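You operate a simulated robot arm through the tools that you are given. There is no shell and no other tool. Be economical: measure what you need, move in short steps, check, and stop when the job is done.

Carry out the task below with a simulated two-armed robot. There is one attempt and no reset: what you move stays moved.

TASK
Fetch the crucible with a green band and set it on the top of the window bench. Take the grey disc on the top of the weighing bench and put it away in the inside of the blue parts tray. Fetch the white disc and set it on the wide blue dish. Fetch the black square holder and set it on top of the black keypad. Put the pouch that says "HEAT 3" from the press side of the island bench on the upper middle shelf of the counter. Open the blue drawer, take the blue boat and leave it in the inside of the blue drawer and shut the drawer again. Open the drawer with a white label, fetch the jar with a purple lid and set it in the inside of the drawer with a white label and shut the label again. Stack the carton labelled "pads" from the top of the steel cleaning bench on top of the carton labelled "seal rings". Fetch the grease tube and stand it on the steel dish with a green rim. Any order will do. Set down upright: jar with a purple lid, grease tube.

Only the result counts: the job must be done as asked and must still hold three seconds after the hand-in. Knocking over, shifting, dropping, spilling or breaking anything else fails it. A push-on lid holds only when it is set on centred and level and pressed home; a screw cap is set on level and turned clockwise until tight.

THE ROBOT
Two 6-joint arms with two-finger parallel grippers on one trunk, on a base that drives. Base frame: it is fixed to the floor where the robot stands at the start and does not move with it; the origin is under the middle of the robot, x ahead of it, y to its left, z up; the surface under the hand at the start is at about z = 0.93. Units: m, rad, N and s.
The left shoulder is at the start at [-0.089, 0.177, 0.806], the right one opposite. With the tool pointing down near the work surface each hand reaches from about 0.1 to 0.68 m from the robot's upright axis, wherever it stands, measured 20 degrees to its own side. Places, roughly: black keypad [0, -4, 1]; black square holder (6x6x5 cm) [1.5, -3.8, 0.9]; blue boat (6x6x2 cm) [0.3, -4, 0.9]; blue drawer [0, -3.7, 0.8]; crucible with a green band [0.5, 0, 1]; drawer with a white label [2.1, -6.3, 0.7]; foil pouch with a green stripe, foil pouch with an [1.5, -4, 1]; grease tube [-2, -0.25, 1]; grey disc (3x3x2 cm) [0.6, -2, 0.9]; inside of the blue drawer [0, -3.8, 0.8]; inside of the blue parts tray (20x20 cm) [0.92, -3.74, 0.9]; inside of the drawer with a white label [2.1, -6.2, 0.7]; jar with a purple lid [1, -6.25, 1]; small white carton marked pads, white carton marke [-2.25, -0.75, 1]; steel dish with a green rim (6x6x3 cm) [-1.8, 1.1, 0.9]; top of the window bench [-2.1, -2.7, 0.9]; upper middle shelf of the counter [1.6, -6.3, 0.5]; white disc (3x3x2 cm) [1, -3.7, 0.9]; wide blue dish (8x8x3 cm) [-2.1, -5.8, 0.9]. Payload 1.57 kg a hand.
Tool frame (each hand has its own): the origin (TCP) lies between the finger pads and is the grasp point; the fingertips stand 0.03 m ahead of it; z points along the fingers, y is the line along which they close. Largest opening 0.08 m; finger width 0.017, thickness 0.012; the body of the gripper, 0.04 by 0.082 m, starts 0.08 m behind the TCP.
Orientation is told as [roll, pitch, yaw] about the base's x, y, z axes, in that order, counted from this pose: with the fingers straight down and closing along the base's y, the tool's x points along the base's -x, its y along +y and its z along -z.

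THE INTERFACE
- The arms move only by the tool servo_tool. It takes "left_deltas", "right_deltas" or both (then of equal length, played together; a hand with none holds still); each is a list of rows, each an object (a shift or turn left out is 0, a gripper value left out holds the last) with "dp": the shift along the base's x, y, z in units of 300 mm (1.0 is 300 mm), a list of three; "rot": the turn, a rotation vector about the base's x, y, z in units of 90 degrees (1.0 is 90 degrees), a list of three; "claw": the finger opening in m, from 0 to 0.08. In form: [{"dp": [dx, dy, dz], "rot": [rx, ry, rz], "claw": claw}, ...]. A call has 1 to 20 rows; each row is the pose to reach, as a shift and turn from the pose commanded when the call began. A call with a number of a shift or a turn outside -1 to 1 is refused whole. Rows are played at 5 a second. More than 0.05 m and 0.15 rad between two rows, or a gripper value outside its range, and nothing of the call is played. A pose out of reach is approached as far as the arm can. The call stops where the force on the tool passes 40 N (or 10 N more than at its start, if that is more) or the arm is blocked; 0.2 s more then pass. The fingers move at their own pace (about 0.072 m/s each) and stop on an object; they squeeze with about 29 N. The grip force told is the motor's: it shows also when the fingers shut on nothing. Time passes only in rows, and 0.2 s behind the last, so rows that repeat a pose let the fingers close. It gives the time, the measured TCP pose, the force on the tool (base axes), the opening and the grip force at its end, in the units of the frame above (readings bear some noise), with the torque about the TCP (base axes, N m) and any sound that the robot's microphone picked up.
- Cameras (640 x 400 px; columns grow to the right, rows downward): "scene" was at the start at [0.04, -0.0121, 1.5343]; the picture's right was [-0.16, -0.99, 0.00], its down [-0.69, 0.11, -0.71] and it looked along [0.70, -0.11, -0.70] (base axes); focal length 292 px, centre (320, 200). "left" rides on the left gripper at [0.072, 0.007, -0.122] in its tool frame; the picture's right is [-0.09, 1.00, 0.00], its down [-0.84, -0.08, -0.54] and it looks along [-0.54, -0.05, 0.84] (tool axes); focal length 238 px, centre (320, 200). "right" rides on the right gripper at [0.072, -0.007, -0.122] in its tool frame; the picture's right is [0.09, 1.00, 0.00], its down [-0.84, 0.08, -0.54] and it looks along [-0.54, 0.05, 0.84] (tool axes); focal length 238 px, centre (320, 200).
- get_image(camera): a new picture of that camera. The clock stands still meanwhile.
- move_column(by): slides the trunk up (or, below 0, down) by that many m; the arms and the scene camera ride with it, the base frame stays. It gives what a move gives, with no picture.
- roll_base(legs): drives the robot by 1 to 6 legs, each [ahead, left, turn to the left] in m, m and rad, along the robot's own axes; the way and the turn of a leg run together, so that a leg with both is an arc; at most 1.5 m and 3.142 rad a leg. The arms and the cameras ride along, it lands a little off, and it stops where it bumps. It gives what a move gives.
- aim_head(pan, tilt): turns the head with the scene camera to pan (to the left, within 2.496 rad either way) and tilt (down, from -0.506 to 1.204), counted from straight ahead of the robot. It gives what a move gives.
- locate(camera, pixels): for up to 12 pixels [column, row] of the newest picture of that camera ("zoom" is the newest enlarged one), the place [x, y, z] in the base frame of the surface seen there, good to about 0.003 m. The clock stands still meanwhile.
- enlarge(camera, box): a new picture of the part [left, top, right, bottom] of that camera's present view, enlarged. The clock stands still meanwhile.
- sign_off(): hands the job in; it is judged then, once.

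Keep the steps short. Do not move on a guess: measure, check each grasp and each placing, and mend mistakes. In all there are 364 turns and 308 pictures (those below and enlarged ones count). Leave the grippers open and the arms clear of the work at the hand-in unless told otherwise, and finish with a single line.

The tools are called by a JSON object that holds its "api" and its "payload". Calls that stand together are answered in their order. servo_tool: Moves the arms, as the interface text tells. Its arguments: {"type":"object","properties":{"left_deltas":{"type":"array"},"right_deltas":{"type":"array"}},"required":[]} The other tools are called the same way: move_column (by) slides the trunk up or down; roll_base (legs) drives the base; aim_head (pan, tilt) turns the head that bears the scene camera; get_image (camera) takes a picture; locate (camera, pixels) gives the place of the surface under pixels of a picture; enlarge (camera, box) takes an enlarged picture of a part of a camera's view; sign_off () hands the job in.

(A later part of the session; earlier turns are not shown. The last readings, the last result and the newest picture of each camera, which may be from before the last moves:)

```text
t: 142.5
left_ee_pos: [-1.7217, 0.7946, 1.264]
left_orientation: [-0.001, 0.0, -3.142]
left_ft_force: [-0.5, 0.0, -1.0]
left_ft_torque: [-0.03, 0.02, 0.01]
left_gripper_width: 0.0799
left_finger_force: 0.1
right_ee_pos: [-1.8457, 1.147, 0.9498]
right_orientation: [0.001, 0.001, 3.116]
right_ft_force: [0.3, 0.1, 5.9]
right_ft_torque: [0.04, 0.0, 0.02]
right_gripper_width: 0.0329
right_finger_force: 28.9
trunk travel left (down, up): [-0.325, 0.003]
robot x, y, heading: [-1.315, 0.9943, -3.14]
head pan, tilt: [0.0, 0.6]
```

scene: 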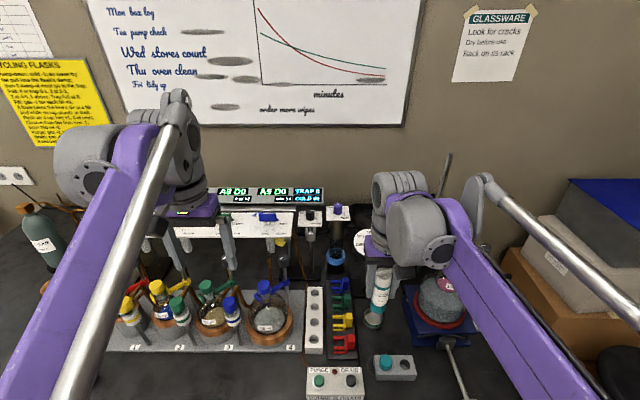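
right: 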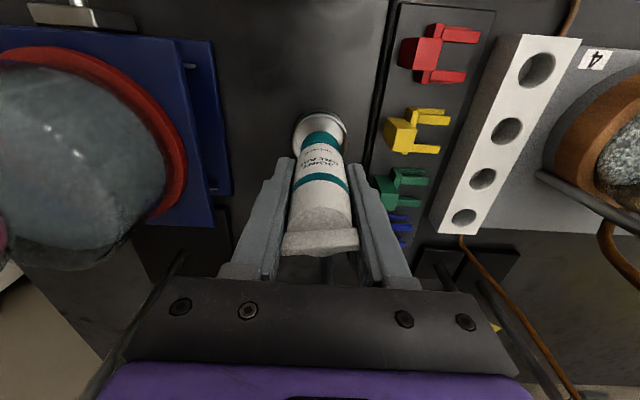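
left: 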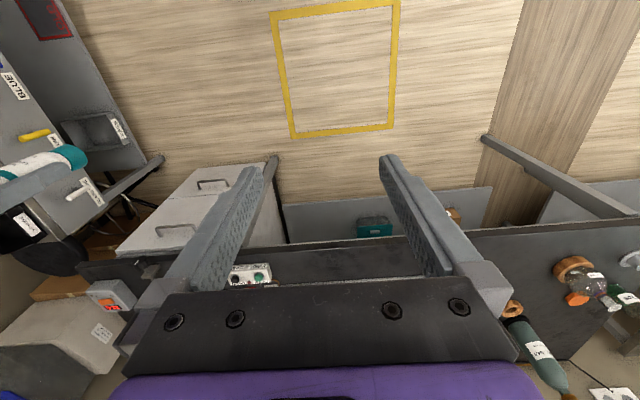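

Contact (5.9 N). Opening to 0.052 and lifting straight up.

{"api": "servo_tool", "payload": {"right_deltas": [{"dp": [0, 0, 0], "claw": 0.052}, {"dp": [0, 0, 0]}, {"dp": [0, 0, 0]}, {"dp": [0, 0, 0.1]}, {"dp": [0, 0, 0.25]}, {"dp": [0, 0, 0.4]}, {"dp": [0, 0, 0.55]}, {"dp": [0, 0, 0.7]}]}}

{"api": "enlarge", "payload": {"camera": "scene", "box": [340, 260, 420, 340]}}

{"api": "get_image", "payload": {"camera": "right"}}

```text
t: 144.3
left_ee_pos: [-1.7218, 0.7947, 1.2629]
left_orientation: [-0.001, -0.002, -3.141]
left_ft_force: [-0.8, -0.3, 0.0]
left_ft_torque: [-0.02, 0.02, 0.04]
left_gripper_width: 0.08
left_finger_force: 0.0
right_ee_pos: [-1.8464, 1.146, 1.1626]
right_orientation: [0.0, 0.002, 3.116]
right_ft_force: [-0.1, 0.0, 0.1]
right_ft_torque: [0.0, -0.03, 0.0]
right_gripper_width: 0.0521
right_finger_force: 0.1
trunk travel left (down, up): [-0.325, 0.003]
robot x, y, heading: [-1.3135, 1.0019, -3.145]
head pan, tilt: [0.0, 0.6]
```

```text
5.00 times, centred on (380, 300) of scene
```

zoom: 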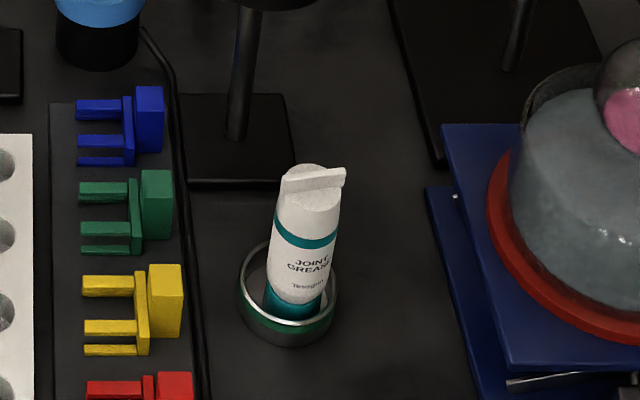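

```text
240 pictures are left
```

right: 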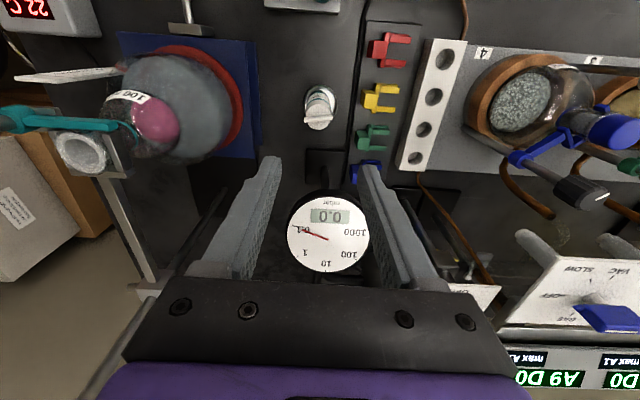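

The tube stands in the dish. Retracting, then driving to the weighing bench.

{"api": "servo_tool", "payload": {"right_deltas": [{"dp": [0.12, -0.02, 0.03]}, {"dp": [0.25, -0.02, 0.06]}, {"dp": [0.38, -0.02, 0.09], "claw": 0.08}, {"dp": [0.45, -0.02, 0.1]}]}}

{"api": "roll_base", "payload": {"legs": [[-0.6, 0, 0], [0, 0, 3.14], [0, -1.5, 0], [0.3, -1.5, 0]]}}

{"api": "get_image", "payload": {"camera": "scene"}}

```text
t: 145.3
left_ee_pos: [-1.7227, 0.7959, 1.2628]
left_orientation: [-0.001, 0.0, -3.14]
left_ft_force: [0.6, -0.2, 0.7]
left_ft_torque: [0.01, 0.03, -0.02]
left_gripper_width: 0.0798
left_finger_force: 0.0
right_ee_pos: [-1.7114, 1.1408, 1.1895]
right_orientation: [-0.001, 0.002, 3.116]
right_ft_force: [-0.2, -0.9, -0.4]
right_ft_torque: [-0.02, 0.02, 0.02]
right_gripper_width: 0.08
right_finger_force: 0.1
trunk travel left (down, up): [-0.325, 0.003]
robot x, y, heading: [-1.3193, 0.9943, -3.138]
head pan, tilt: [0.0, 0.6]
```

```text
refused: leg 4 is longer than a leg can be; nothing moved
```

```text
239 pictures are left
```

scene: 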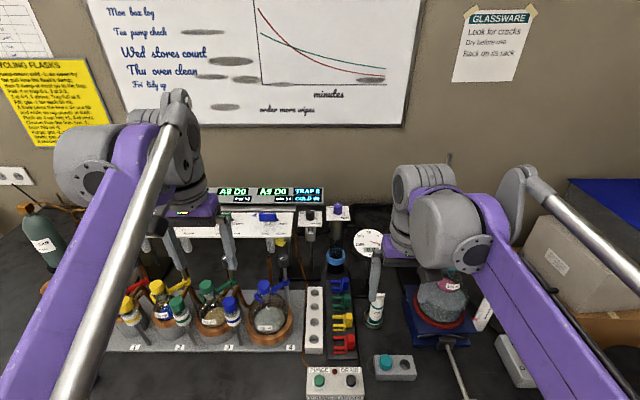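

The last leg was over 1.5 m in total; I'll split it up and resend.

{"api": "roll_base", "payload": {"legs": [[-0.6, 0, 0], [0, 0, 3.14], [0, -1.5, 0], [0, -1.4, 0], [0.3, -0.1, 0]]}}

{"api": "get_image", "payload": {"camera": "scene"}}

```text
t: 182.8
left_ee_pos: [0.05, -1.7866, 1.2631]
left_orientation: [-0.003, 0.0, 0.038]
left_ft_force: [0.0, -0.5, -0.4]
left_ft_torque: [-0.01, 0.01, 0.0]
left_gripper_width: 0.0802
left_finger_force: 0.1
right_ee_pos: [0.0522, -2.1321, 1.1884]
right_orientation: [0.0, 0.0, 0.011]
right_ft_force: [0.0, -0.8, -0.1]
right_ft_torque: [0.01, 0.01, -0.03]
right_gripper_width: 0.0799
right_finger_force: 0.1
trunk travel left (down, up): [-0.325, 0.003]
robot x, y, heading: [-0.3509, -2.0034, 0.039]
head pan, tilt: [0.0, 0.6]
```

```text
238 pictures are left
```

scene: 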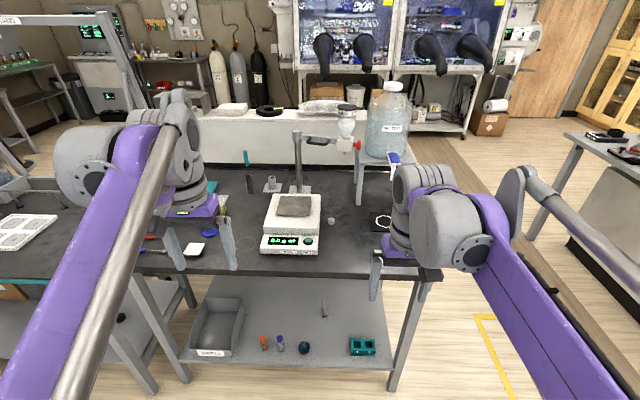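

Zooming on the weighing bench to find the grey disc.

{"api": "enlarge", "payload": {"camera": "scene", "box": [230, 160, 420, 270]}}

{"api": "locate", "payload": {"camera": "zoom", "pixels": [[337, 185], [337, 205], [320, 270]]}}

```text
3.37 times, centred on (325, 215) of scene
```

zoom: 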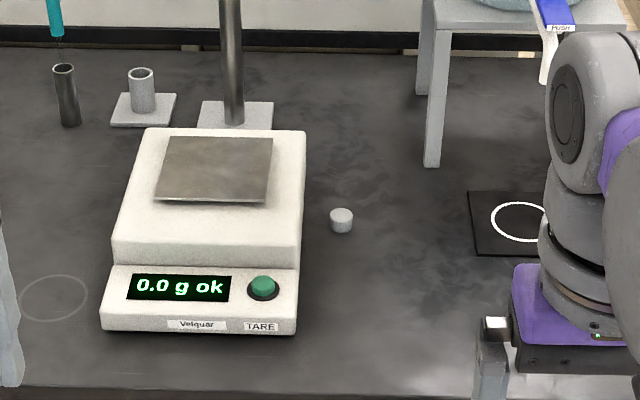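

```text
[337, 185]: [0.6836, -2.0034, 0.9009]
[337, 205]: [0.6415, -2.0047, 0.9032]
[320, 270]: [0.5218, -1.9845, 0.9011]
```

{"api": "enlarge", "payload": {"camera": "scene", "box": [300, 200, 360, 240]}}

{"api": "locate", "payload": {"camera": "zoom", "pixels": [[315, 185], [315, 200], [285, 188], [345, 190], [315, 225], [235, 200], [315, 172]]}}

{"api": "locate", "payload": {"camera": "scene", "pixels": [[340, 277], [298, 135], [345, 145], [358, 205], [345, 110]]}}

```text
10.00 times, centred on (330, 220) of scene
```

zoom: 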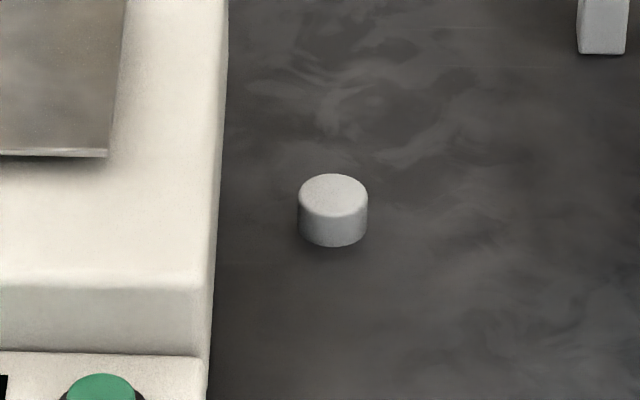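

```text
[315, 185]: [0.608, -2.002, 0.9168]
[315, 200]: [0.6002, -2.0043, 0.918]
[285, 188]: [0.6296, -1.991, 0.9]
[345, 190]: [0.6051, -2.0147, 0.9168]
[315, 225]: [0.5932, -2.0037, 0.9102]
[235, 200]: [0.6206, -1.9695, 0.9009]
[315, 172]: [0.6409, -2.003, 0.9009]
```

```text
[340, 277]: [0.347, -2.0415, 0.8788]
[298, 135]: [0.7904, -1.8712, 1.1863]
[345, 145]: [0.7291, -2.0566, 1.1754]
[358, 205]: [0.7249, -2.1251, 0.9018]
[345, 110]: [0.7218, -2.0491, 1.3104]
```

The grey disc is at about (0.605, -2.008), top z 0.917; the balance's side is near y≈-1.965 and the funnel overhead starts at x≈0.72. Driving in, a little to the left.

{"api": "roll_base", "payload": {"legs": [[0.38, 0.1, -0.039]]}}

{"api": "get_image", "payload": {"camera": "right"}}

{"api": "get_image", "payload": {"camera": "scene"}}

```text
t: 185.2
left_ee_pos: [0.4316, -1.6931, 1.2632]
left_orientation: [-0.001, -0.001, 0.003]
left_ft_force: [0.3, -0.3, -0.6]
left_ft_torque: [0.0, -0.01, 0.0]
left_gripper_width: 0.0798
left_finger_force: 0.1
right_ee_pos: [0.4222, -2.0391, 1.1868]
right_orientation: [-0.002, 0.002, -0.024]
right_ft_force: [0.5, 0.3, -0.5]
right_ft_torque: [0.02, -0.01, -0.01]
right_gripper_width: 0.08
right_finger_force: 0.1
trunk travel left (down, up): [-0.325, 0.003]
robot x, y, heading: [0.0298, -1.8943, 0.006]
head pan, tilt: [0.0, 0.6]
```

```text
235 pictures are left
```

right: 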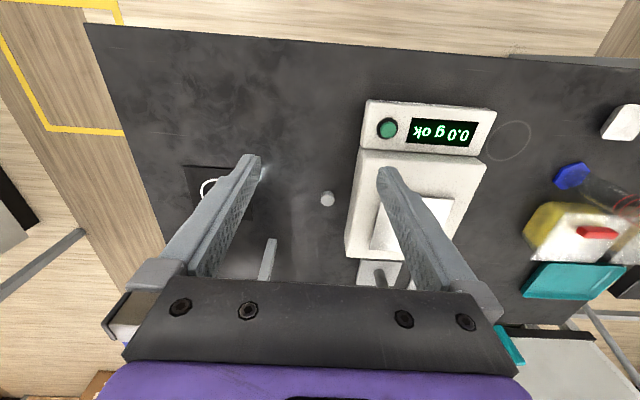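

```text
234 pictures are left
```

scene: 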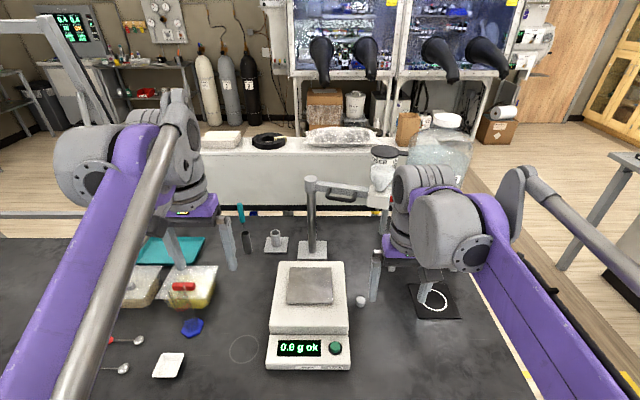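

{"api": "locate", "payload": {"camera": "right", "pixels": [[321, 199], [334, 199], [327, 205], [327, 192], [360, 190], [348, 250], [365, 150]]}}

{"api": "locate", "payload": {"camera": "scene", "pixels": [[381, 160], [378, 205], [380, 215], [361, 297], [361, 301], [345, 290], [360, 192]]}}

```text
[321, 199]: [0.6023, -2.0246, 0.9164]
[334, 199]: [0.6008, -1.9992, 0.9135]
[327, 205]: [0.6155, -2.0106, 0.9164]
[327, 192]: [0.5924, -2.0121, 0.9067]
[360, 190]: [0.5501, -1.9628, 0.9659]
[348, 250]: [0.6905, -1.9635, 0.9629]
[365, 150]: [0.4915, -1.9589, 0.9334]
```

```text
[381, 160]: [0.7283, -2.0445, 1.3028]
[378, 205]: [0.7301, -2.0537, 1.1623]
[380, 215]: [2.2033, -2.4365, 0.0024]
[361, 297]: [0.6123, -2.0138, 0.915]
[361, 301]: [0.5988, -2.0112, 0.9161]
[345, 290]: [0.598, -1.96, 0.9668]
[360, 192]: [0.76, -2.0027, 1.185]
```

Disc centre (0.604, -2.012), balance side y -1.962 with top z 0.966. I'll come over it at z 1.03 with the claw at 0.045.

{"api": "servo_tool", "payload": {"right_deltas": [{"dp": [0.13, 0.02, -0.05], "claw": 0.045}, {"dp": [0.26, 0.04, -0.1]}, {"dp": [0.39, 0.06, -0.16]}, {"dp": [0.51, 0.08, -0.24]}, {"dp": [0.606, 0.09, -0.34]}, {"dp": [0.606, 0.09, -0.48]}, {"dp": [0.606, 0.09, -0.523]}, {"dp": [0.606, 0.09, -0.523]}]}}

{"api": "get_image", "payload": {"camera": "right"}}

{"api": "locate", "payload": {"camera": "right", "pixels": [[310, 140], [330, 140], [320, 140], [320, 150]]}}

```text
t: 187.0
left_ee_pos: [0.4334, -1.6951, 1.2621]
left_orientation: [-0.002, 0.001, 0.003]
left_ft_force: [0.2, -0.6, -0.2]
left_ft_torque: [-0.04, -0.01, 0.01]
left_gripper_width: 0.0797
left_finger_force: 0.1
right_ee_pos: [0.6043, -2.0093, 1.0317]
right_orientation: [0.001, 0.001, -0.023]
right_ft_force: [-0.5, -0.2, -0.1]
right_ft_torque: [0.03, -0.02, -0.01]
right_gripper_width: 0.0451
right_finger_force: 0.1
trunk travel left (down, up): [-0.325, 0.003]
robot x, y, heading: [0.027, -1.8946, 0.003]
head pan, tilt: [0.0, 0.6]
```

```text
233 pictures are left
```

right: 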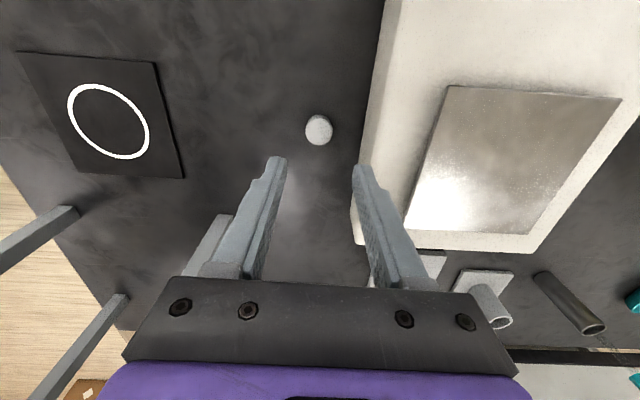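

```text
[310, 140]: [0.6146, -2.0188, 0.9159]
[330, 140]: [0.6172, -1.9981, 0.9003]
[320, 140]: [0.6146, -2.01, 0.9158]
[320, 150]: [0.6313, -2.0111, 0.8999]
```

Aligned with the disc. Descending to z 0.9345 (tips 4 mm above the top) and closing.

{"api": "servo_tool", "payload": {"right_deltas": [{"dp": [0, -0.005, -0.13]}, {"dp": [0, -0.005, -0.25]}, {"dp": [0, -0.005, -0.3]}, {"dp": [0, -0.005, -0.322]}, {"dp": [0, -0.005, -0.322], "claw": 0}, {"dp": [0, -0.005, -0.322]}, {"dp": [0, -0.005, -0.322]}]}}

{"api": "get_image", "payload": {"camera": "right"}}

```text
t: 188.6
left_ee_pos: [0.4329, -1.6932, 1.2622]
left_orientation: [-0.002, 0.0, 0.003]
left_ft_force: [-1.7, 0.0, 0.0]
left_ft_torque: [-0.03, 0.03, 0.01]
left_gripper_width: 0.0802
left_finger_force: 0.1
right_ee_pos: [0.6066, -2.0123, 0.9348]
right_orientation: [0.0, 0.001, -0.023]
right_ft_force: [-1.0, -0.9, -0.3]
right_ft_torque: [0.01, -0.04, 0.0]
right_gripper_width: 0.0258
right_finger_force: 29.1
trunk travel left (down, up): [-0.325, 0.003]
robot x, y, heading: [0.0286, -1.8936, 0.003]
head pan, tilt: [0.0, 0.6]
```

```text
232 pictures are left
```

right: 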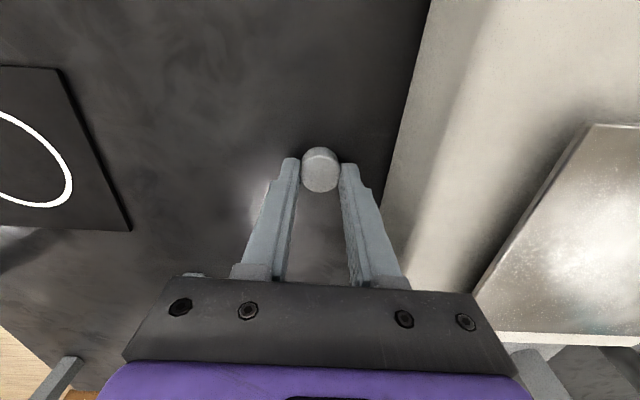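

Disc gripped (0.026). Lifting, retracting, then driving around to face the island bench.

{"api": "servo_tool", "payload": {"right_deltas": [{"dp": [0, -0.02, 0.12]}, {"dp": [0, -0.03, 0.27]}, {"dp": [0, -0.04, 0.42]}, {"dp": [-0.1, -0.06, 0.54]}, {"dp": [-0.22, -0.08, 0.64]}, {"dp": [-0.35, -0.1, 0.7]}, {"dp": [-0.5, -0.1, 0.73]}, {"dp": [-0.62, -0.1, 0.73]}]}}

{"api": "roll_base", "payload": {"legs": [[-0.4, 0, 0], [0, -1.15, 0], [0, 0, -1.571]]}}

{"api": "get_image", "payload": {"camera": "scene"}}

{"api": "get_image", "payload": {"camera": "right"}}

```text
t: 190.4
left_ee_pos: [0.4316, -1.6927, 1.2636]
left_orientation: [-0.002, -0.002, 0.005]
left_ft_force: [0.0, 0.0, 0.9]
left_ft_torque: [0.01, -0.01, 0.01]
left_gripper_width: 0.0802
left_finger_force: 0.0
right_ee_pos: [0.4189, -2.0432, 1.1542]
right_orientation: [0.0, 0.001, -0.023]
right_ft_force: [-0.1, 0.0, 0.5]
right_ft_torque: [-0.02, -0.01, 0.02]
right_gripper_width: 0.0259
right_finger_force: 28.9
trunk travel left (down, up): [-0.325, 0.003]
robot x, y, heading: [0.0244, -1.8988, 0.006]
head pan, tilt: [0.0, 0.6]
```

```text
t: 206.7
left_ee_pos: [-0.1759, -3.4559, 1.2641]
left_orientation: [-0.001, 0.0, -1.59]
left_ft_force: [0.6, -0.4, 0.3]
left_ft_torque: [0.02, 0.01, -0.02]
left_gripper_width: 0.0799
left_finger_force: 0.0
right_ee_pos: [-0.5247, -3.4333, 1.1536]
right_orientation: [-0.001, 0.0, -1.616]
right_ft_force: [0.3, 0.1, 0.0]
right_ft_torque: [-0.03, -0.03, 0.0]
right_gripper_width: 0.0255
right_finger_force: 29.8
trunk travel left (down, up): [-0.325, 0.003]
robot x, y, heading: [-0.3693, -3.0402, -1.588]
head pan, tilt: [0.0, 0.6]
```

```text
231 pictures are left
```

scene: 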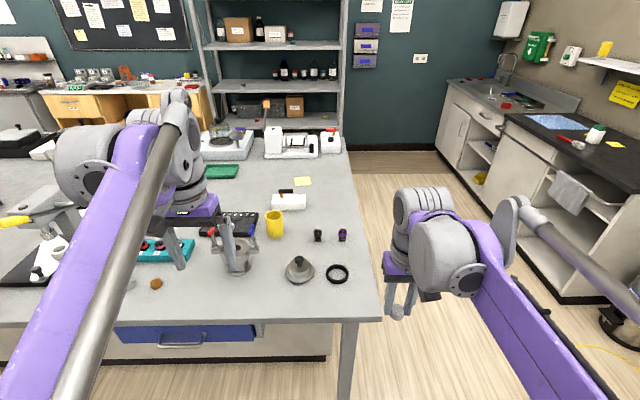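

```text
230 pictures are left
```

right: 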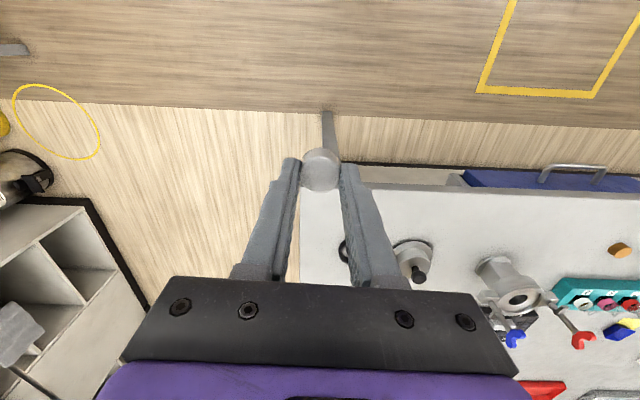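

The island bench is ahead with the blue drawer at left of view. Strafing left 1.4 m to reach the parts tray.

{"api": "roll_base", "payload": {"legs": [[0, 1.4, 0.017]]}}

{"api": "get_image", "payload": {"camera": "scene"}}

{"api": "get_image", "payload": {"camera": "right"}}

```text
t: 219.2
left_ee_pos: [1.2316, -3.4616, 1.2624]
left_orientation: [-0.001, -0.001, -1.566]
left_ft_force: [0.8, 0.1, 0.1]
left_ft_torque: [-0.01, -0.03, 0.03]
left_gripper_width: 0.08
left_finger_force: 0.0
right_ee_pos: [0.8805, -3.4477, 1.1543]
right_orientation: [-0.001, 0.002, -1.594]
right_ft_force: [0.2, 0.1, -0.2]
right_ft_torque: [-0.01, -0.01, -0.01]
right_gripper_width: 0.0255
right_finger_force: 28.7
trunk travel left (down, up): [-0.325, 0.003]
robot x, y, heading: [1.0316, -3.0511, -1.564]
head pan, tilt: [0.0, 0.6]
```

```text
229 pictures are left
```

scene: 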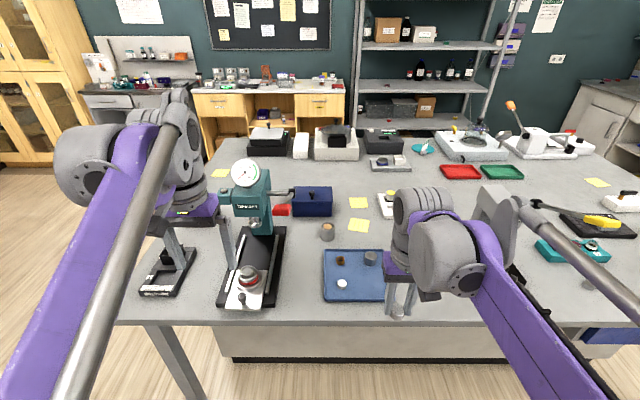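

```text
228 pictures are left
```

right: 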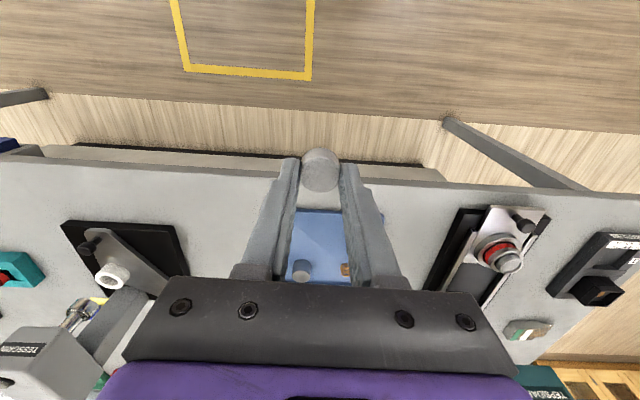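

The blue tray holds a white disc, a brown piece and a grey cylinder. Zooming and measuring.

{"api": "enlarge", "payload": {"camera": "scene", "box": [300, 210, 440, 310]}}

{"api": "locate", "payload": {"camera": "zoom", "pixels": [[197, 310], [197, 335], [180, 200], [325, 195], [330, 215], [110, 385], [110, 185], [250, 250], [260, 330], [300, 280], [110, 280]]}}

{"api": "locate", "payload": {"camera": "scene", "pixels": [[300, 322], [244, 172], [250, 215], [310, 195], [328, 225]]}}

```text
4.00 times, centred on (370, 260) of scene
```

zoom: 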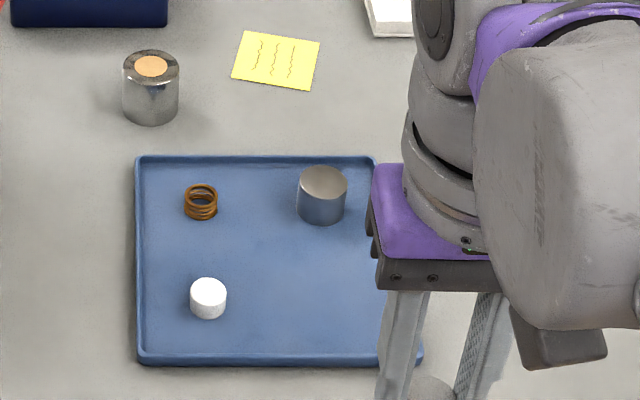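

```text
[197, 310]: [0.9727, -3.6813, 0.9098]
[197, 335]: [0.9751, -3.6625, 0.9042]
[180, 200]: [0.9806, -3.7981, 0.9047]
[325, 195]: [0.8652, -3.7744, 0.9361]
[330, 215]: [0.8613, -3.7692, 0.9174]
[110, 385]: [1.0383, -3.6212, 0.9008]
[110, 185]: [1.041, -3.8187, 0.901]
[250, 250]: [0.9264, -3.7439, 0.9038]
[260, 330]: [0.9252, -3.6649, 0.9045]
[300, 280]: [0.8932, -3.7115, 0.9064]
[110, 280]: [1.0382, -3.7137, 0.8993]
```

```text
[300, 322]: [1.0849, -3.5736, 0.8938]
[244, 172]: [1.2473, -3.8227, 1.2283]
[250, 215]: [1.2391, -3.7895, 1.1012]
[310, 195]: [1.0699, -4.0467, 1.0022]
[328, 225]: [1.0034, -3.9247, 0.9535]
```

Tray floor z≈0.904; a free spot is (0.89, -3.685). The left hand is level with the press gauge but stays 0.2 m short of it. Driving 0.15 m ahead.

{"api": "roll_base", "payload": {"legs": [[0.15, 0, 0]]}}

```text
t: 220.5
left_ee_pos: [1.2314, -3.6082, 1.2618]
left_orientation: [-0.004, 0.0, -1.567]
left_ft_force: [-0.3, -0.8, -0.1]
left_ft_torque: [-0.02, 0.0, 0.0]
left_gripper_width: 0.0798
left_finger_force: 0.2
right_ee_pos: [0.8816, -3.5943, 1.1539]
right_orientation: [-0.001, 0.001, -1.593]
right_ft_force: [-0.2, -0.8, 0.1]
right_ft_torque: [-0.01, -0.04, -0.04]
right_gripper_width: 0.0259
right_finger_force: 29.2
trunk travel left (down, up): [-0.325, 0.003]
robot x, y, heading: [1.026, -3.2027, -1.572]
head pan, tilt: [0.0, 0.6]
```

Moving over the spot and down, ending about 4 mm above the tray floor.

{"api": "servo_tool", "payload": {"right_deltas": [{"dp": [0.01, -0.15, 0]}, {"dp": [0.028, -0.302, 0]}, {"dp": [0.028, -0.302, -0.15]}, {"dp": [0.028, -0.302, -0.3]}, {"dp": [0.028, -0.302, -0.45]}, {"dp": [0.028, -0.302, -0.59]}, {"dp": [0.028, -0.302, -0.67]}, {"dp": [0.028, -0.302, -0.7]}, {"dp": [0.028, -0.302, -0.706]}, {"dp": [0.028, -0.302, -0.71]}]}}

{"api": "get_image", "payload": {"camera": "right"}}

```text
t: 222.7
left_ee_pos: [1.2327, -3.611, 1.2626]
left_orientation: [-0.002, -0.001, -1.568]
left_ft_force: [0.2, 0.8, -0.7]
left_ft_torque: [0.0, 0.03, 0.01]
left_gripper_width: 0.0799
left_finger_force: 0.1
right_ee_pos: [0.8914, -3.6874, 0.9399]
right_orientation: [-0.001, 0.001, -1.592]
right_ft_force: [-0.6, 0.5, 0.8]
right_ft_torque: [0.01, 0.0, 0.0]
right_gripper_width: 0.0256
right_finger_force: 28.8
trunk travel left (down, up): [-0.325, 0.003]
robot x, y, heading: [1.0304, -3.2027, -1.565]
head pan, tilt: [0.0, 0.6]
```

```text
226 pictures are left
```

right: 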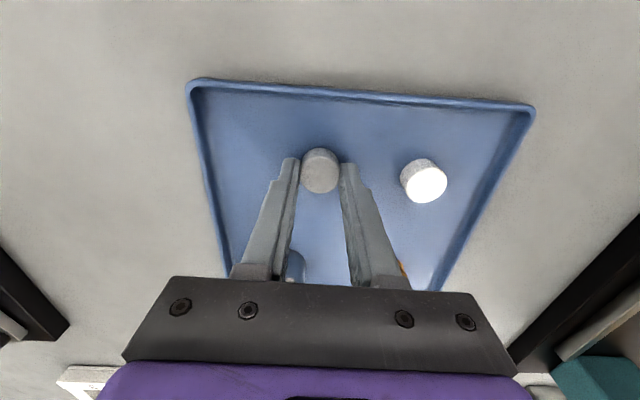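

Good position inside the tray. Final 1 mm steps to contact.

{"api": "servo_tool", "payload": {"right_deltas": [{"dp": [0, 0, -0.003]}, {"dp": [0, 0, -0.006]}, {"dp": [0, 0, -0.009]}]}}

```text
t: 223.5
left_ee_pos: [1.232, -3.6098, 1.2625]
left_orientation: [-0.001, 0.0, -1.568]
left_ft_force: [0.7, -1.3, -0.1]
left_ft_torque: [-0.01, 0.01, 0.0]
left_gripper_width: 0.0801
left_finger_force: 0.0
right_ee_pos: [0.8912, -3.6861, 0.9382]
right_orientation: [0.0, 0.002, -1.594]
right_ft_force: [-0.1, -0.3, 0.7]
right_ft_torque: [0.0, 0.03, -0.02]
right_gripper_width: 0.0259
right_finger_force: 29.0
trunk travel left (down, up): [-0.325, 0.003]
robot x, y, heading: [1.027, -3.2012, -1.566]
head pan, tilt: [0.0, 0.6]
```

{"api": "servo_tool", "payload": {"right_deltas": [{"dp": [0, 0, -0.004]}, {"dp": [0, 0, -0.008]}, {"dp": [0, 0, -0.011]}]}}

```text
t: 224.3
left_ee_pos: [1.2319, -3.6088, 1.2647]
left_orientation: [-0.003, 0.0, -1.567]
left_ft_force: [0.9, 0.0, -0.7]
left_ft_torque: [0.01, 0.01, -0.02]
left_gripper_width: 0.0799
left_finger_force: 0.0
right_ee_pos: [0.8914, -3.6868, 0.9355]
right_orientation: [0.001, 0.0, -1.593]
right_ft_force: [-0.8, -4.2, 27.4]
right_ft_torque: [-0.15, 0.0, 0.02]
right_gripper_width: 0.026
right_finger_force: 29.0
trunk travel left (down, up): [-0.325, 0.003]
robot x, y, heading: [1.0288, -3.2064, -1.563]
head pan, tilt: [0.0, 0.6]
```

Contact. Easing, releasing, lifting to z≈1.04 and looking at the white disc.

{"api": "servo_tool", "payload": {"right_deltas": [{"dp": [0, 0, 0.003], "claw": 0.045}, {"dp": [0, 0, 0.003]}, {"dp": [0, 0, 0.1]}, {"dp": [0, 0, 0.23]}, {"dp": [0.1, 0, 0.34]}, {"dp": [0.2, 0, 0.36]}, {"dp": [0.25, 0, 0.36]}]}}

{"api": "get_image", "payload": {"camera": "right"}}

```text
t: 225.9
left_ee_pos: [1.232, -3.6096, 1.2629]
left_orientation: [-0.002, -0.001, -1.567]
left_ft_force: [-0.4, 0.0, -0.1]
left_ft_torque: [0.0, 0.02, 0.0]
left_gripper_width: 0.0799
left_finger_force: 0.1
right_ee_pos: [0.965, -3.688, 1.0427]
right_orientation: [0.0, 0.002, -1.594]
right_ft_force: [-0.2, 0.1, -0.4]
right_ft_torque: [0.01, 0.01, -0.04]
right_gripper_width: 0.0452
right_finger_force: 0.1
trunk travel left (down, up): [-0.325, 0.003]
robot x, y, heading: [1.0292, -3.2046, -1.567]
head pan, tilt: [0.0, 0.6]
```

```text
225 pictures are left
```

right: 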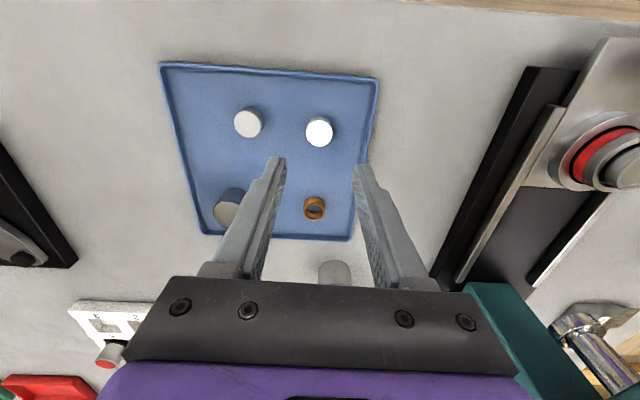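

Grey disc lies in the tray. Measuring the white disc.

{"api": "locate", "payload": {"camera": "right", "pixels": [[308, 133], [332, 133], [320, 145], [320, 122], [248, 123], [320, 133]]}}

```text
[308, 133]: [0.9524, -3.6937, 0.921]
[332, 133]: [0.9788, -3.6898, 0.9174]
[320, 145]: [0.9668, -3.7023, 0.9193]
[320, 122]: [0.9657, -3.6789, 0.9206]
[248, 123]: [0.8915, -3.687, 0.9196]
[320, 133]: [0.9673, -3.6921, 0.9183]
```

Directly above it, at (0.966, -3.690). Descending to z 0.9385 and closing, then lifting.

{"api": "servo_tool", "payload": {"right_deltas": [{"dp": [0.003, -0.005, -0.12]}, {"dp": [0.003, -0.005, -0.25]}, {"dp": [0.003, -0.005, -0.32]}, {"dp": [0.003, -0.005, -0.347]}, {"dp": [0.003, -0.005, -0.347], "claw": 0}, {"dp": [0.003, -0.005, -0.347]}, {"dp": [0.003, -0.005, -0.347]}, {"dp": [0.003, -0.005, -0.25]}, {"dp": [0.003, -0.005, -0.1]}, {"dp": [0, 0.1, 0.05]}, {"dp": [-0.1, 0.2, 0.2]}, {"dp": [-0.2, 0.3, 0.3]}, {"dp": [-0.3, 0.38, 0.36]}]}}

{"api": "get_image", "payload": {"camera": "right"}}

{"api": "get_image", "payload": {"camera": "left"}}

{"api": "get_image", "payload": {"camera": "scene"}}

```text
refused: row 10 steps farther than a row can; nothing moved
```

```text
224 pictures are left
```

right: 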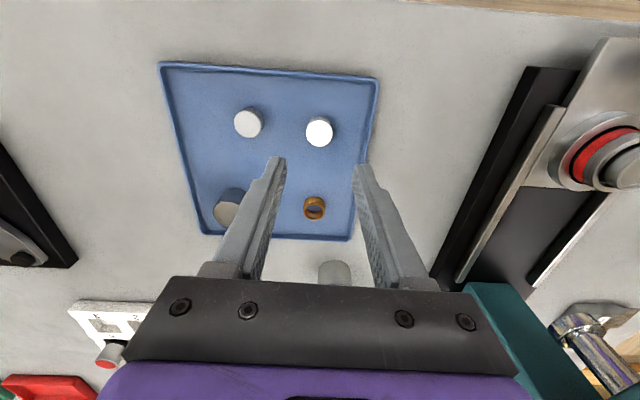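

```text
223 pictures are left
```

left: 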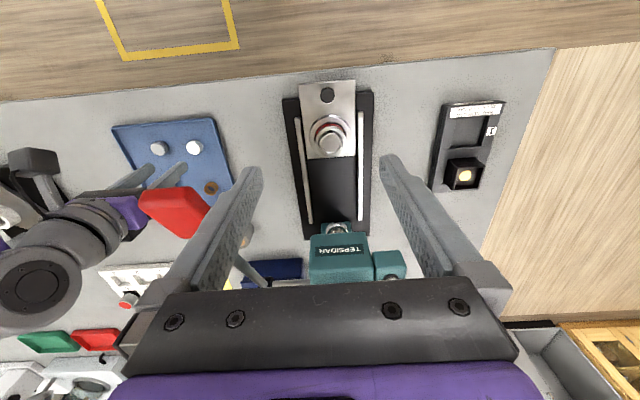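

```text
222 pictures are left
```

scene: 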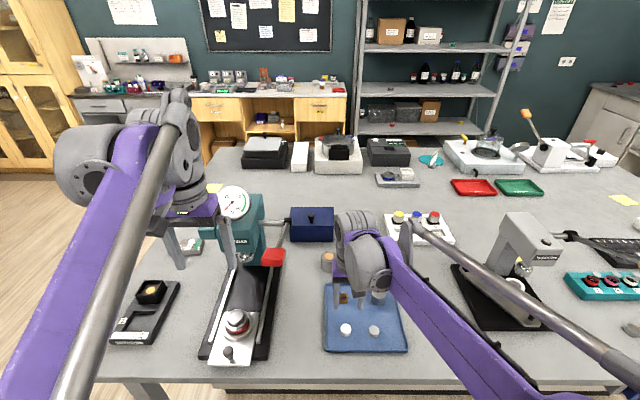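

A step was too large; resending with smaller ones.

{"api": "servo_tool", "payload": {"right_deltas": [{"dp": [0.003, -0.005, -0.12]}, {"dp": [0.003, -0.005, -0.25]}, {"dp": [0.003, -0.005, -0.32]}, {"dp": [0.003, -0.005, -0.347]}, {"dp": [0.003, -0.005, -0.347], "claw": 0}, {"dp": [0.003, -0.005, -0.347]}, {"dp": [0.003, -0.005, -0.347]}, {"dp": [0.003, -0.005, -0.25]}, {"dp": [0.003, -0.005, -0.1]}, {"dp": [0, 0.03, 0.04]}, {"dp": [-0.06, 0.1, 0.15]}, {"dp": [-0.14, 0.18, 0.25]}, {"dp": [-0.22, 0.26, 0.34]}]}}

{"api": "get_image", "payload": {"camera": "right"}}

{"api": "enlarge", "payload": {"camera": "left", "box": [400, 80, 560, 200]}}

```text
t: 228.7
left_ee_pos: [1.2317, -3.61, 1.2637]
left_orientation: [-0.001, -0.002, -1.569]
left_ft_force: [-0.5, 0.3, -0.2]
left_ft_torque: [-0.02, 0.02, -0.05]
left_gripper_width: 0.0802
left_finger_force: 0.0
right_ee_pos: [0.8984, -3.6076, 1.1458]
right_orientation: [0.0, 0.001, -1.594]
right_ft_force: [0.7, -0.6, -0.3]
right_ft_torque: [-0.02, 0.01, 0.02]
right_gripper_width: 0.024
right_finger_force: 28.6
trunk travel left (down, up): [-0.325, 0.003]
robot x, y, heading: [1.0302, -3.2041, -1.567]
head pan, tilt: [0.0, 0.6]
```

```text
221 pictures are left
```

right: 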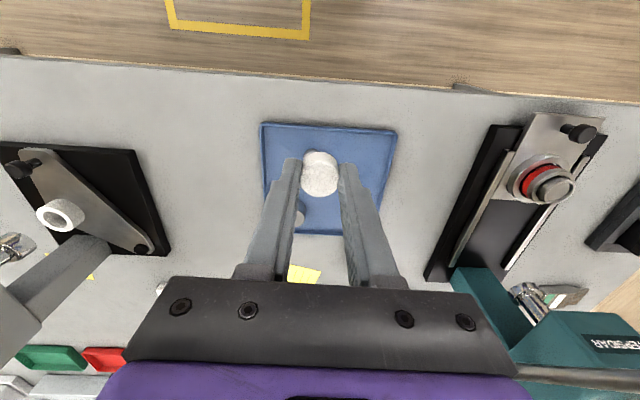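

```text
3.33 times, centred on (480, 140) of left
```

zoom: 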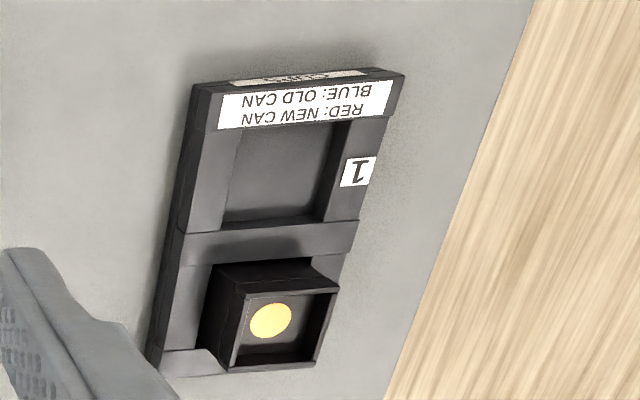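

White disc held. The black square holder sits in a black rack's rear pocket. Measuring it from the left camera.

{"api": "locate", "payload": {"camera": "zoom", "pixels": [[245, 290], [335, 292], [318, 362], [235, 368], [270, 322], [240, 270], [305, 265], [170, 300], [340, 225], [285, 180]]}}

{"api": "aim_head", "payload": {"pan": 0.5, "tilt": 0.75}}

{"api": "get_image", "payload": {"camera": "scene"}}

```text
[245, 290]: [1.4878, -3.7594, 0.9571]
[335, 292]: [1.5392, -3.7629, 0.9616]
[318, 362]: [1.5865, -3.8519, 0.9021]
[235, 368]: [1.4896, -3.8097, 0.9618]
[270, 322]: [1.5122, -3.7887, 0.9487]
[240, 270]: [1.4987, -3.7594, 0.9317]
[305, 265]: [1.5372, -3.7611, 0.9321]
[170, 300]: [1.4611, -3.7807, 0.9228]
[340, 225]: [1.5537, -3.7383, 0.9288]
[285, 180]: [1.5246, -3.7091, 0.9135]
```

```text
t: 229.7
left_ee_pos: [1.2319, -3.6088, 1.2631]
left_orientation: [-0.002, 0.002, -1.567]
left_ft_force: [-0.8, -0.1, 0.0]
left_ft_torque: [-0.01, -0.02, 0.03]
left_gripper_width: 0.08
left_finger_force: 0.1
right_ee_pos: [0.8997, -3.6075, 1.1444]
right_orientation: [-0.001, 0.003, -1.595]
right_ft_force: [-0.9, 0.0, 0.1]
right_ft_torque: [-0.02, 0.0, 0.0]
right_gripper_width: 0.0244
right_finger_force: 28.5
trunk travel left (down, up): [-0.325, 0.003]
robot x, y, heading: [1.0284, -3.206, -1.564]
head pan, tilt: [0.499, 0.75]
```

```text
219 pictures are left
```

scene: 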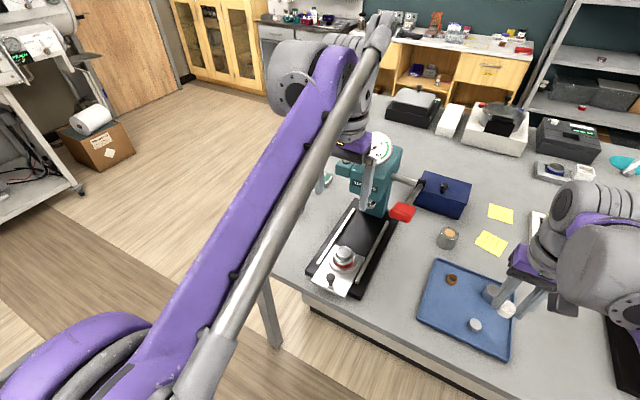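

Holder centre is about (1.515, -3.787), top z 0.962, 0.055 m wide; its rack rails reach z≈0.93. I'll back off, strafe left 0.3 m, and come forward again.

{"api": "roll_base", "payload": {"legs": [[-0.2, 0, 0], [0, 0.3, 0], [0.17, 0, 0]]}}

{"api": "aim_head", "payload": {"pan": 0.1, "tilt": 0.75}}

{"api": "get_image", "payload": {"camera": "left"}}

{"api": "get_image", "payload": {"camera": "scene"}}

```text
t: 235.2
left_ee_pos: [1.5326, -3.5763, 1.2632]
left_orientation: [-0.003, 0.0, -1.569]
left_ft_force: [-0.7, -0.1, 0.4]
left_ft_torque: [-0.03, 0.02, 0.06]
left_gripper_width: 0.0799
left_finger_force: 0.2
right_ee_pos: [1.1987, -3.574, 1.1461]
right_orientation: [-0.002, 0.001, -1.595]
right_ft_force: [-0.7, 0.8, -0.9]
right_ft_torque: [0.04, -0.01, -0.01]
right_gripper_width: 0.0241
right_finger_force: 29.1
trunk travel left (down, up): [-0.325, 0.003]
robot x, y, heading: [1.3336, -3.1744, -1.568]
head pan, tilt: [0.499, 0.75]
```

```text
t: 236.1
left_ee_pos: [1.5322, -3.5775, 1.264]
left_orientation: [-0.003, 0.001, -1.571]
left_ft_force: [0.2, 0.1, -0.1]
left_ft_torque: [-0.02, 0.03, -0.02]
left_gripper_width: 0.0801
left_finger_force: 0.0
right_ee_pos: [1.1987, -3.5754, 1.145]
right_orientation: [0.0, 0.002, -1.596]
right_ft_force: [0.0, 0.2, 0.3]
right_ft_torque: [0.02, 0.01, 0.01]
right_gripper_width: 0.0241
right_finger_force: 29.1
trunk travel left (down, up): [-0.325, 0.003]
robot x, y, heading: [1.3326, -3.1679, -1.57]
head pan, tilt: [0.099, 0.75]
```

```text
218 pictures are left
```

left: 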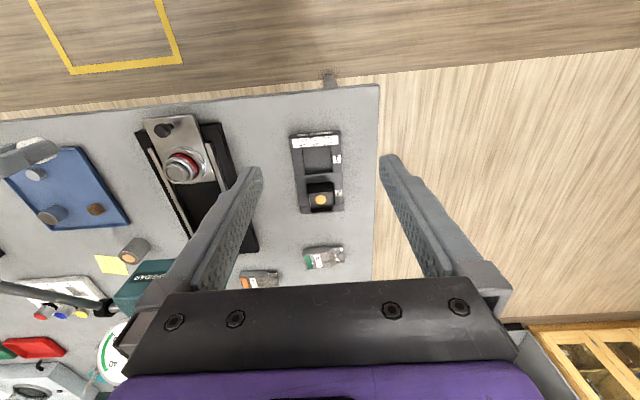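

```text
217 pictures are left
```

scene: 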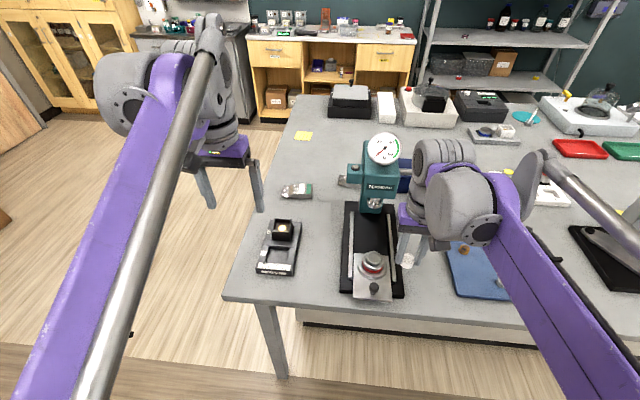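

Bringing the left hand over the holder at z≈1.06.

{"api": "servo_tool", "payload": {"left_deltas": [{"dp": [-0.01, -0.12, -0.08], "claw": 0.08}, {"dp": [-0.02, -0.24, -0.16]}, {"dp": [-0.03, -0.36, -0.24]}, {"dp": [-0.04, -0.48, -0.33]}, {"dp": [-0.05, -0.6, -0.42]}, {"dp": [-0.057, -0.7, -0.52]}, {"dp": [-0.057, -0.7, -0.66]}, {"dp": [-0.057, -0.7, -0.68]}]}}

{"api": "get_image", "payload": {"camera": "left"}}

```text
t: 237.8
left_ee_pos: [1.5164, -3.7862, 1.058]
left_orientation: [-0.003, 0.0, -1.568]
left_ft_force: [-0.2, 0.1, -0.6]
left_ft_torque: [-0.02, 0.01, 0.01]
left_gripper_width: 0.0799
left_finger_force: 0.0
right_ee_pos: [1.1993, -3.5756, 1.1458]
right_orientation: [0.0, 0.0, -1.595]
right_ft_force: [0.0, -0.4, -0.5]
right_ft_torque: [0.01, -0.01, 0.02]
right_gripper_width: 0.0258
right_finger_force: 28.8
trunk travel left (down, up): [-0.325, 0.003]
robot x, y, heading: [1.3315, -3.1714, -1.568]
head pan, tilt: [0.099, 0.75]
```

```text
216 pictures are left
```

left: 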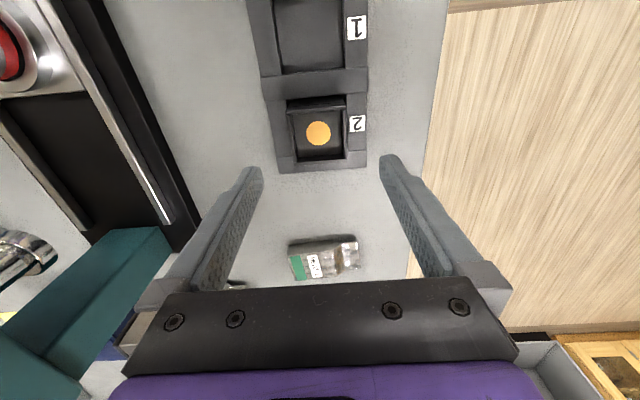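

{"api": "locate", "payload": {"camera": "left", "pixels": [[290, 112], [345, 112], [343, 158], [296, 158], [357, 123], [280, 130], [318, 168], [318, 86], [300, 268]]}}

{"api": "enlarge", "payload": {"camera": "left", "box": [250, 80, 390, 180]}}

{"api": "enlarge", "payload": {"camera": "left", "box": [270, 225, 370, 285]}}

```text
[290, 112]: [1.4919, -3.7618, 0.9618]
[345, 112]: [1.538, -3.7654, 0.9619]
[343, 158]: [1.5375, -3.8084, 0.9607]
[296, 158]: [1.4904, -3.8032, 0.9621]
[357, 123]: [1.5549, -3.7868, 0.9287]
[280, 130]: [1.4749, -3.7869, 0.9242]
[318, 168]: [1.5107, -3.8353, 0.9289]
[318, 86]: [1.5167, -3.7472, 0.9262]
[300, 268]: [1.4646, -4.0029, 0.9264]
```

```text
4.00 times, centred on (320, 130) of left
```

zoom: 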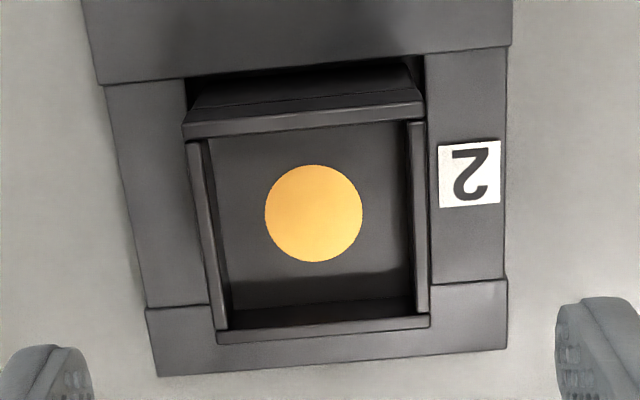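

```text
6.40 times, centred on (320, 255) of left
```

zoom: 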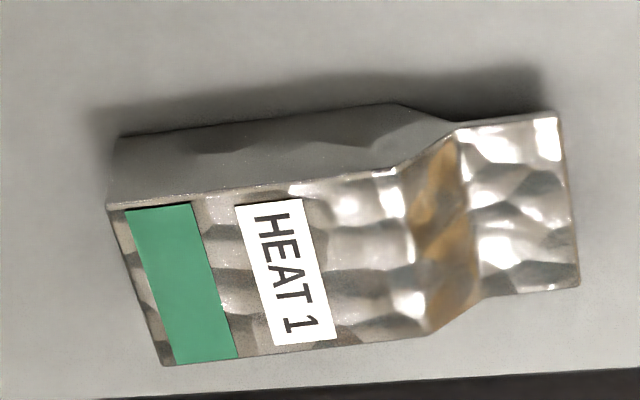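

The green-striped pouch is HEAT 1, so HEAT 3 should be the other one. Now descending on the holder to z 0.966 and closing.

{"api": "servo_tool", "payload": {"left_deltas": [{"dp": [-0.005, 0.003, -0.12]}, {"dp": [-0.005, 0.003, -0.24]}, {"dp": [-0.005, 0.003, -0.306]}, {"dp": [-0.005, 0.003, -0.306], "claw": 0}, {"dp": [-0.005, 0.003, -0.306]}, {"dp": [-0.005, 0.003, -0.306]}]}}

{"api": "get_image", "payload": {"camera": "left"}}

```text
t: 239.2
left_ee_pos: [1.5151, -3.788, 0.9672]
left_orientation: [-0.002, 0.0, -1.569]
left_ft_force: [-0.2, -0.2, -0.4]
left_ft_torque: [0.01, 0.0, -0.02]
left_gripper_width: 0.0538
left_finger_force: 29.3
right_ee_pos: [1.1985, -3.5761, 1.1457]
right_orientation: [0.0, 0.0, -1.596]
right_ft_force: [1.1, -0.6, -1.2]
right_ft_torque: [0.02, 0.03, 0.01]
right_gripper_width: 0.026
right_finger_force: 28.5
trunk travel left (down, up): [-0.325, 0.003]
robot x, y, heading: [1.3313, -3.1736, -1.57]
head pan, tilt: [0.099, 0.75]
```

```text
213 pictures are left
```

left: 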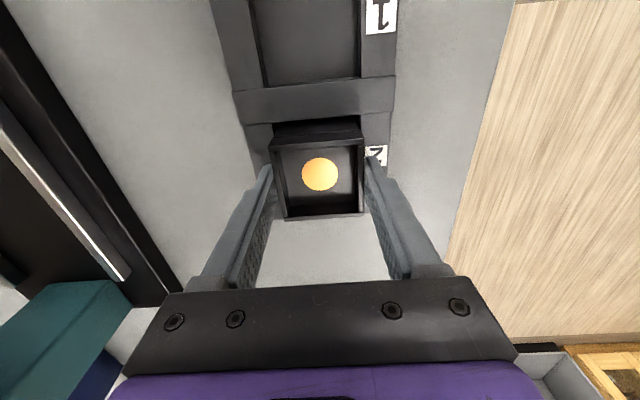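

Gripped (0.054). Lifting straight up slowly.

{"api": "servo_tool", "payload": {"left_deltas": [{"dp": [0, 0, 0.03]}, {"dp": [0, 0, 0.08]}, {"dp": [0, 0, 0.16]}, {"dp": [0, 0, 0.3]}, {"dp": [0, 0, 0.45]}, {"dp": [0, 0.12, 0.55]}, {"dp": [0, 0.25, 0.6]}, {"dp": [0, 0.4, 0.6]}, {"dp": [0, 0.55, 0.6]}]}}

{"api": "get_image", "payload": {"camera": "left"}}

{"api": "get_image", "payload": {"camera": "right"}}

```text
t: 241.2
left_ee_pos: [1.5154, -3.6208, 1.148]
left_orientation: [-0.003, -0.002, -1.569]
left_ft_force: [-0.3, 0.1, -1.1]
left_ft_torque: [-0.03, 0.0, 0.0]
left_gripper_width: 0.0537
left_finger_force: 29.3
right_ee_pos: [1.1988, -3.5752, 1.1459]
right_orientation: [0.0, 0.001, -1.595]
right_ft_force: [0.4, -0.4, 0.6]
right_ft_torque: [-0.04, -0.04, -0.03]
right_gripper_width: 0.0261
right_finger_force: 29.0
trunk travel left (down, up): [-0.325, 0.003]
robot x, y, heading: [1.3305, -3.1767, -1.572]
head pan, tilt: [0.099, 0.75]
```

```text
212 pictures are left
```

left: 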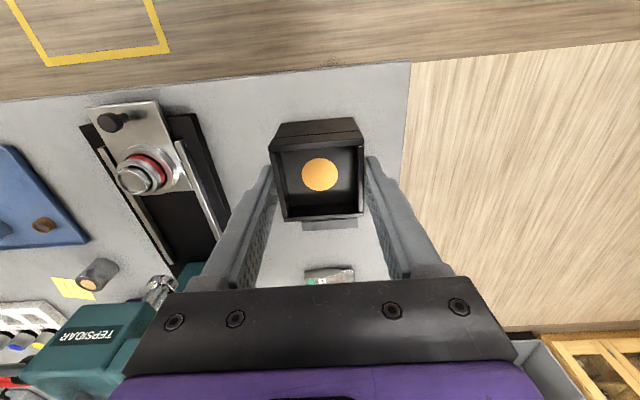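

```text
211 pictures are left
```

right: 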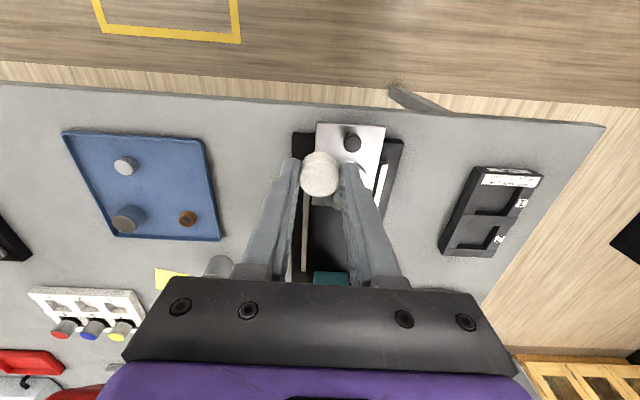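

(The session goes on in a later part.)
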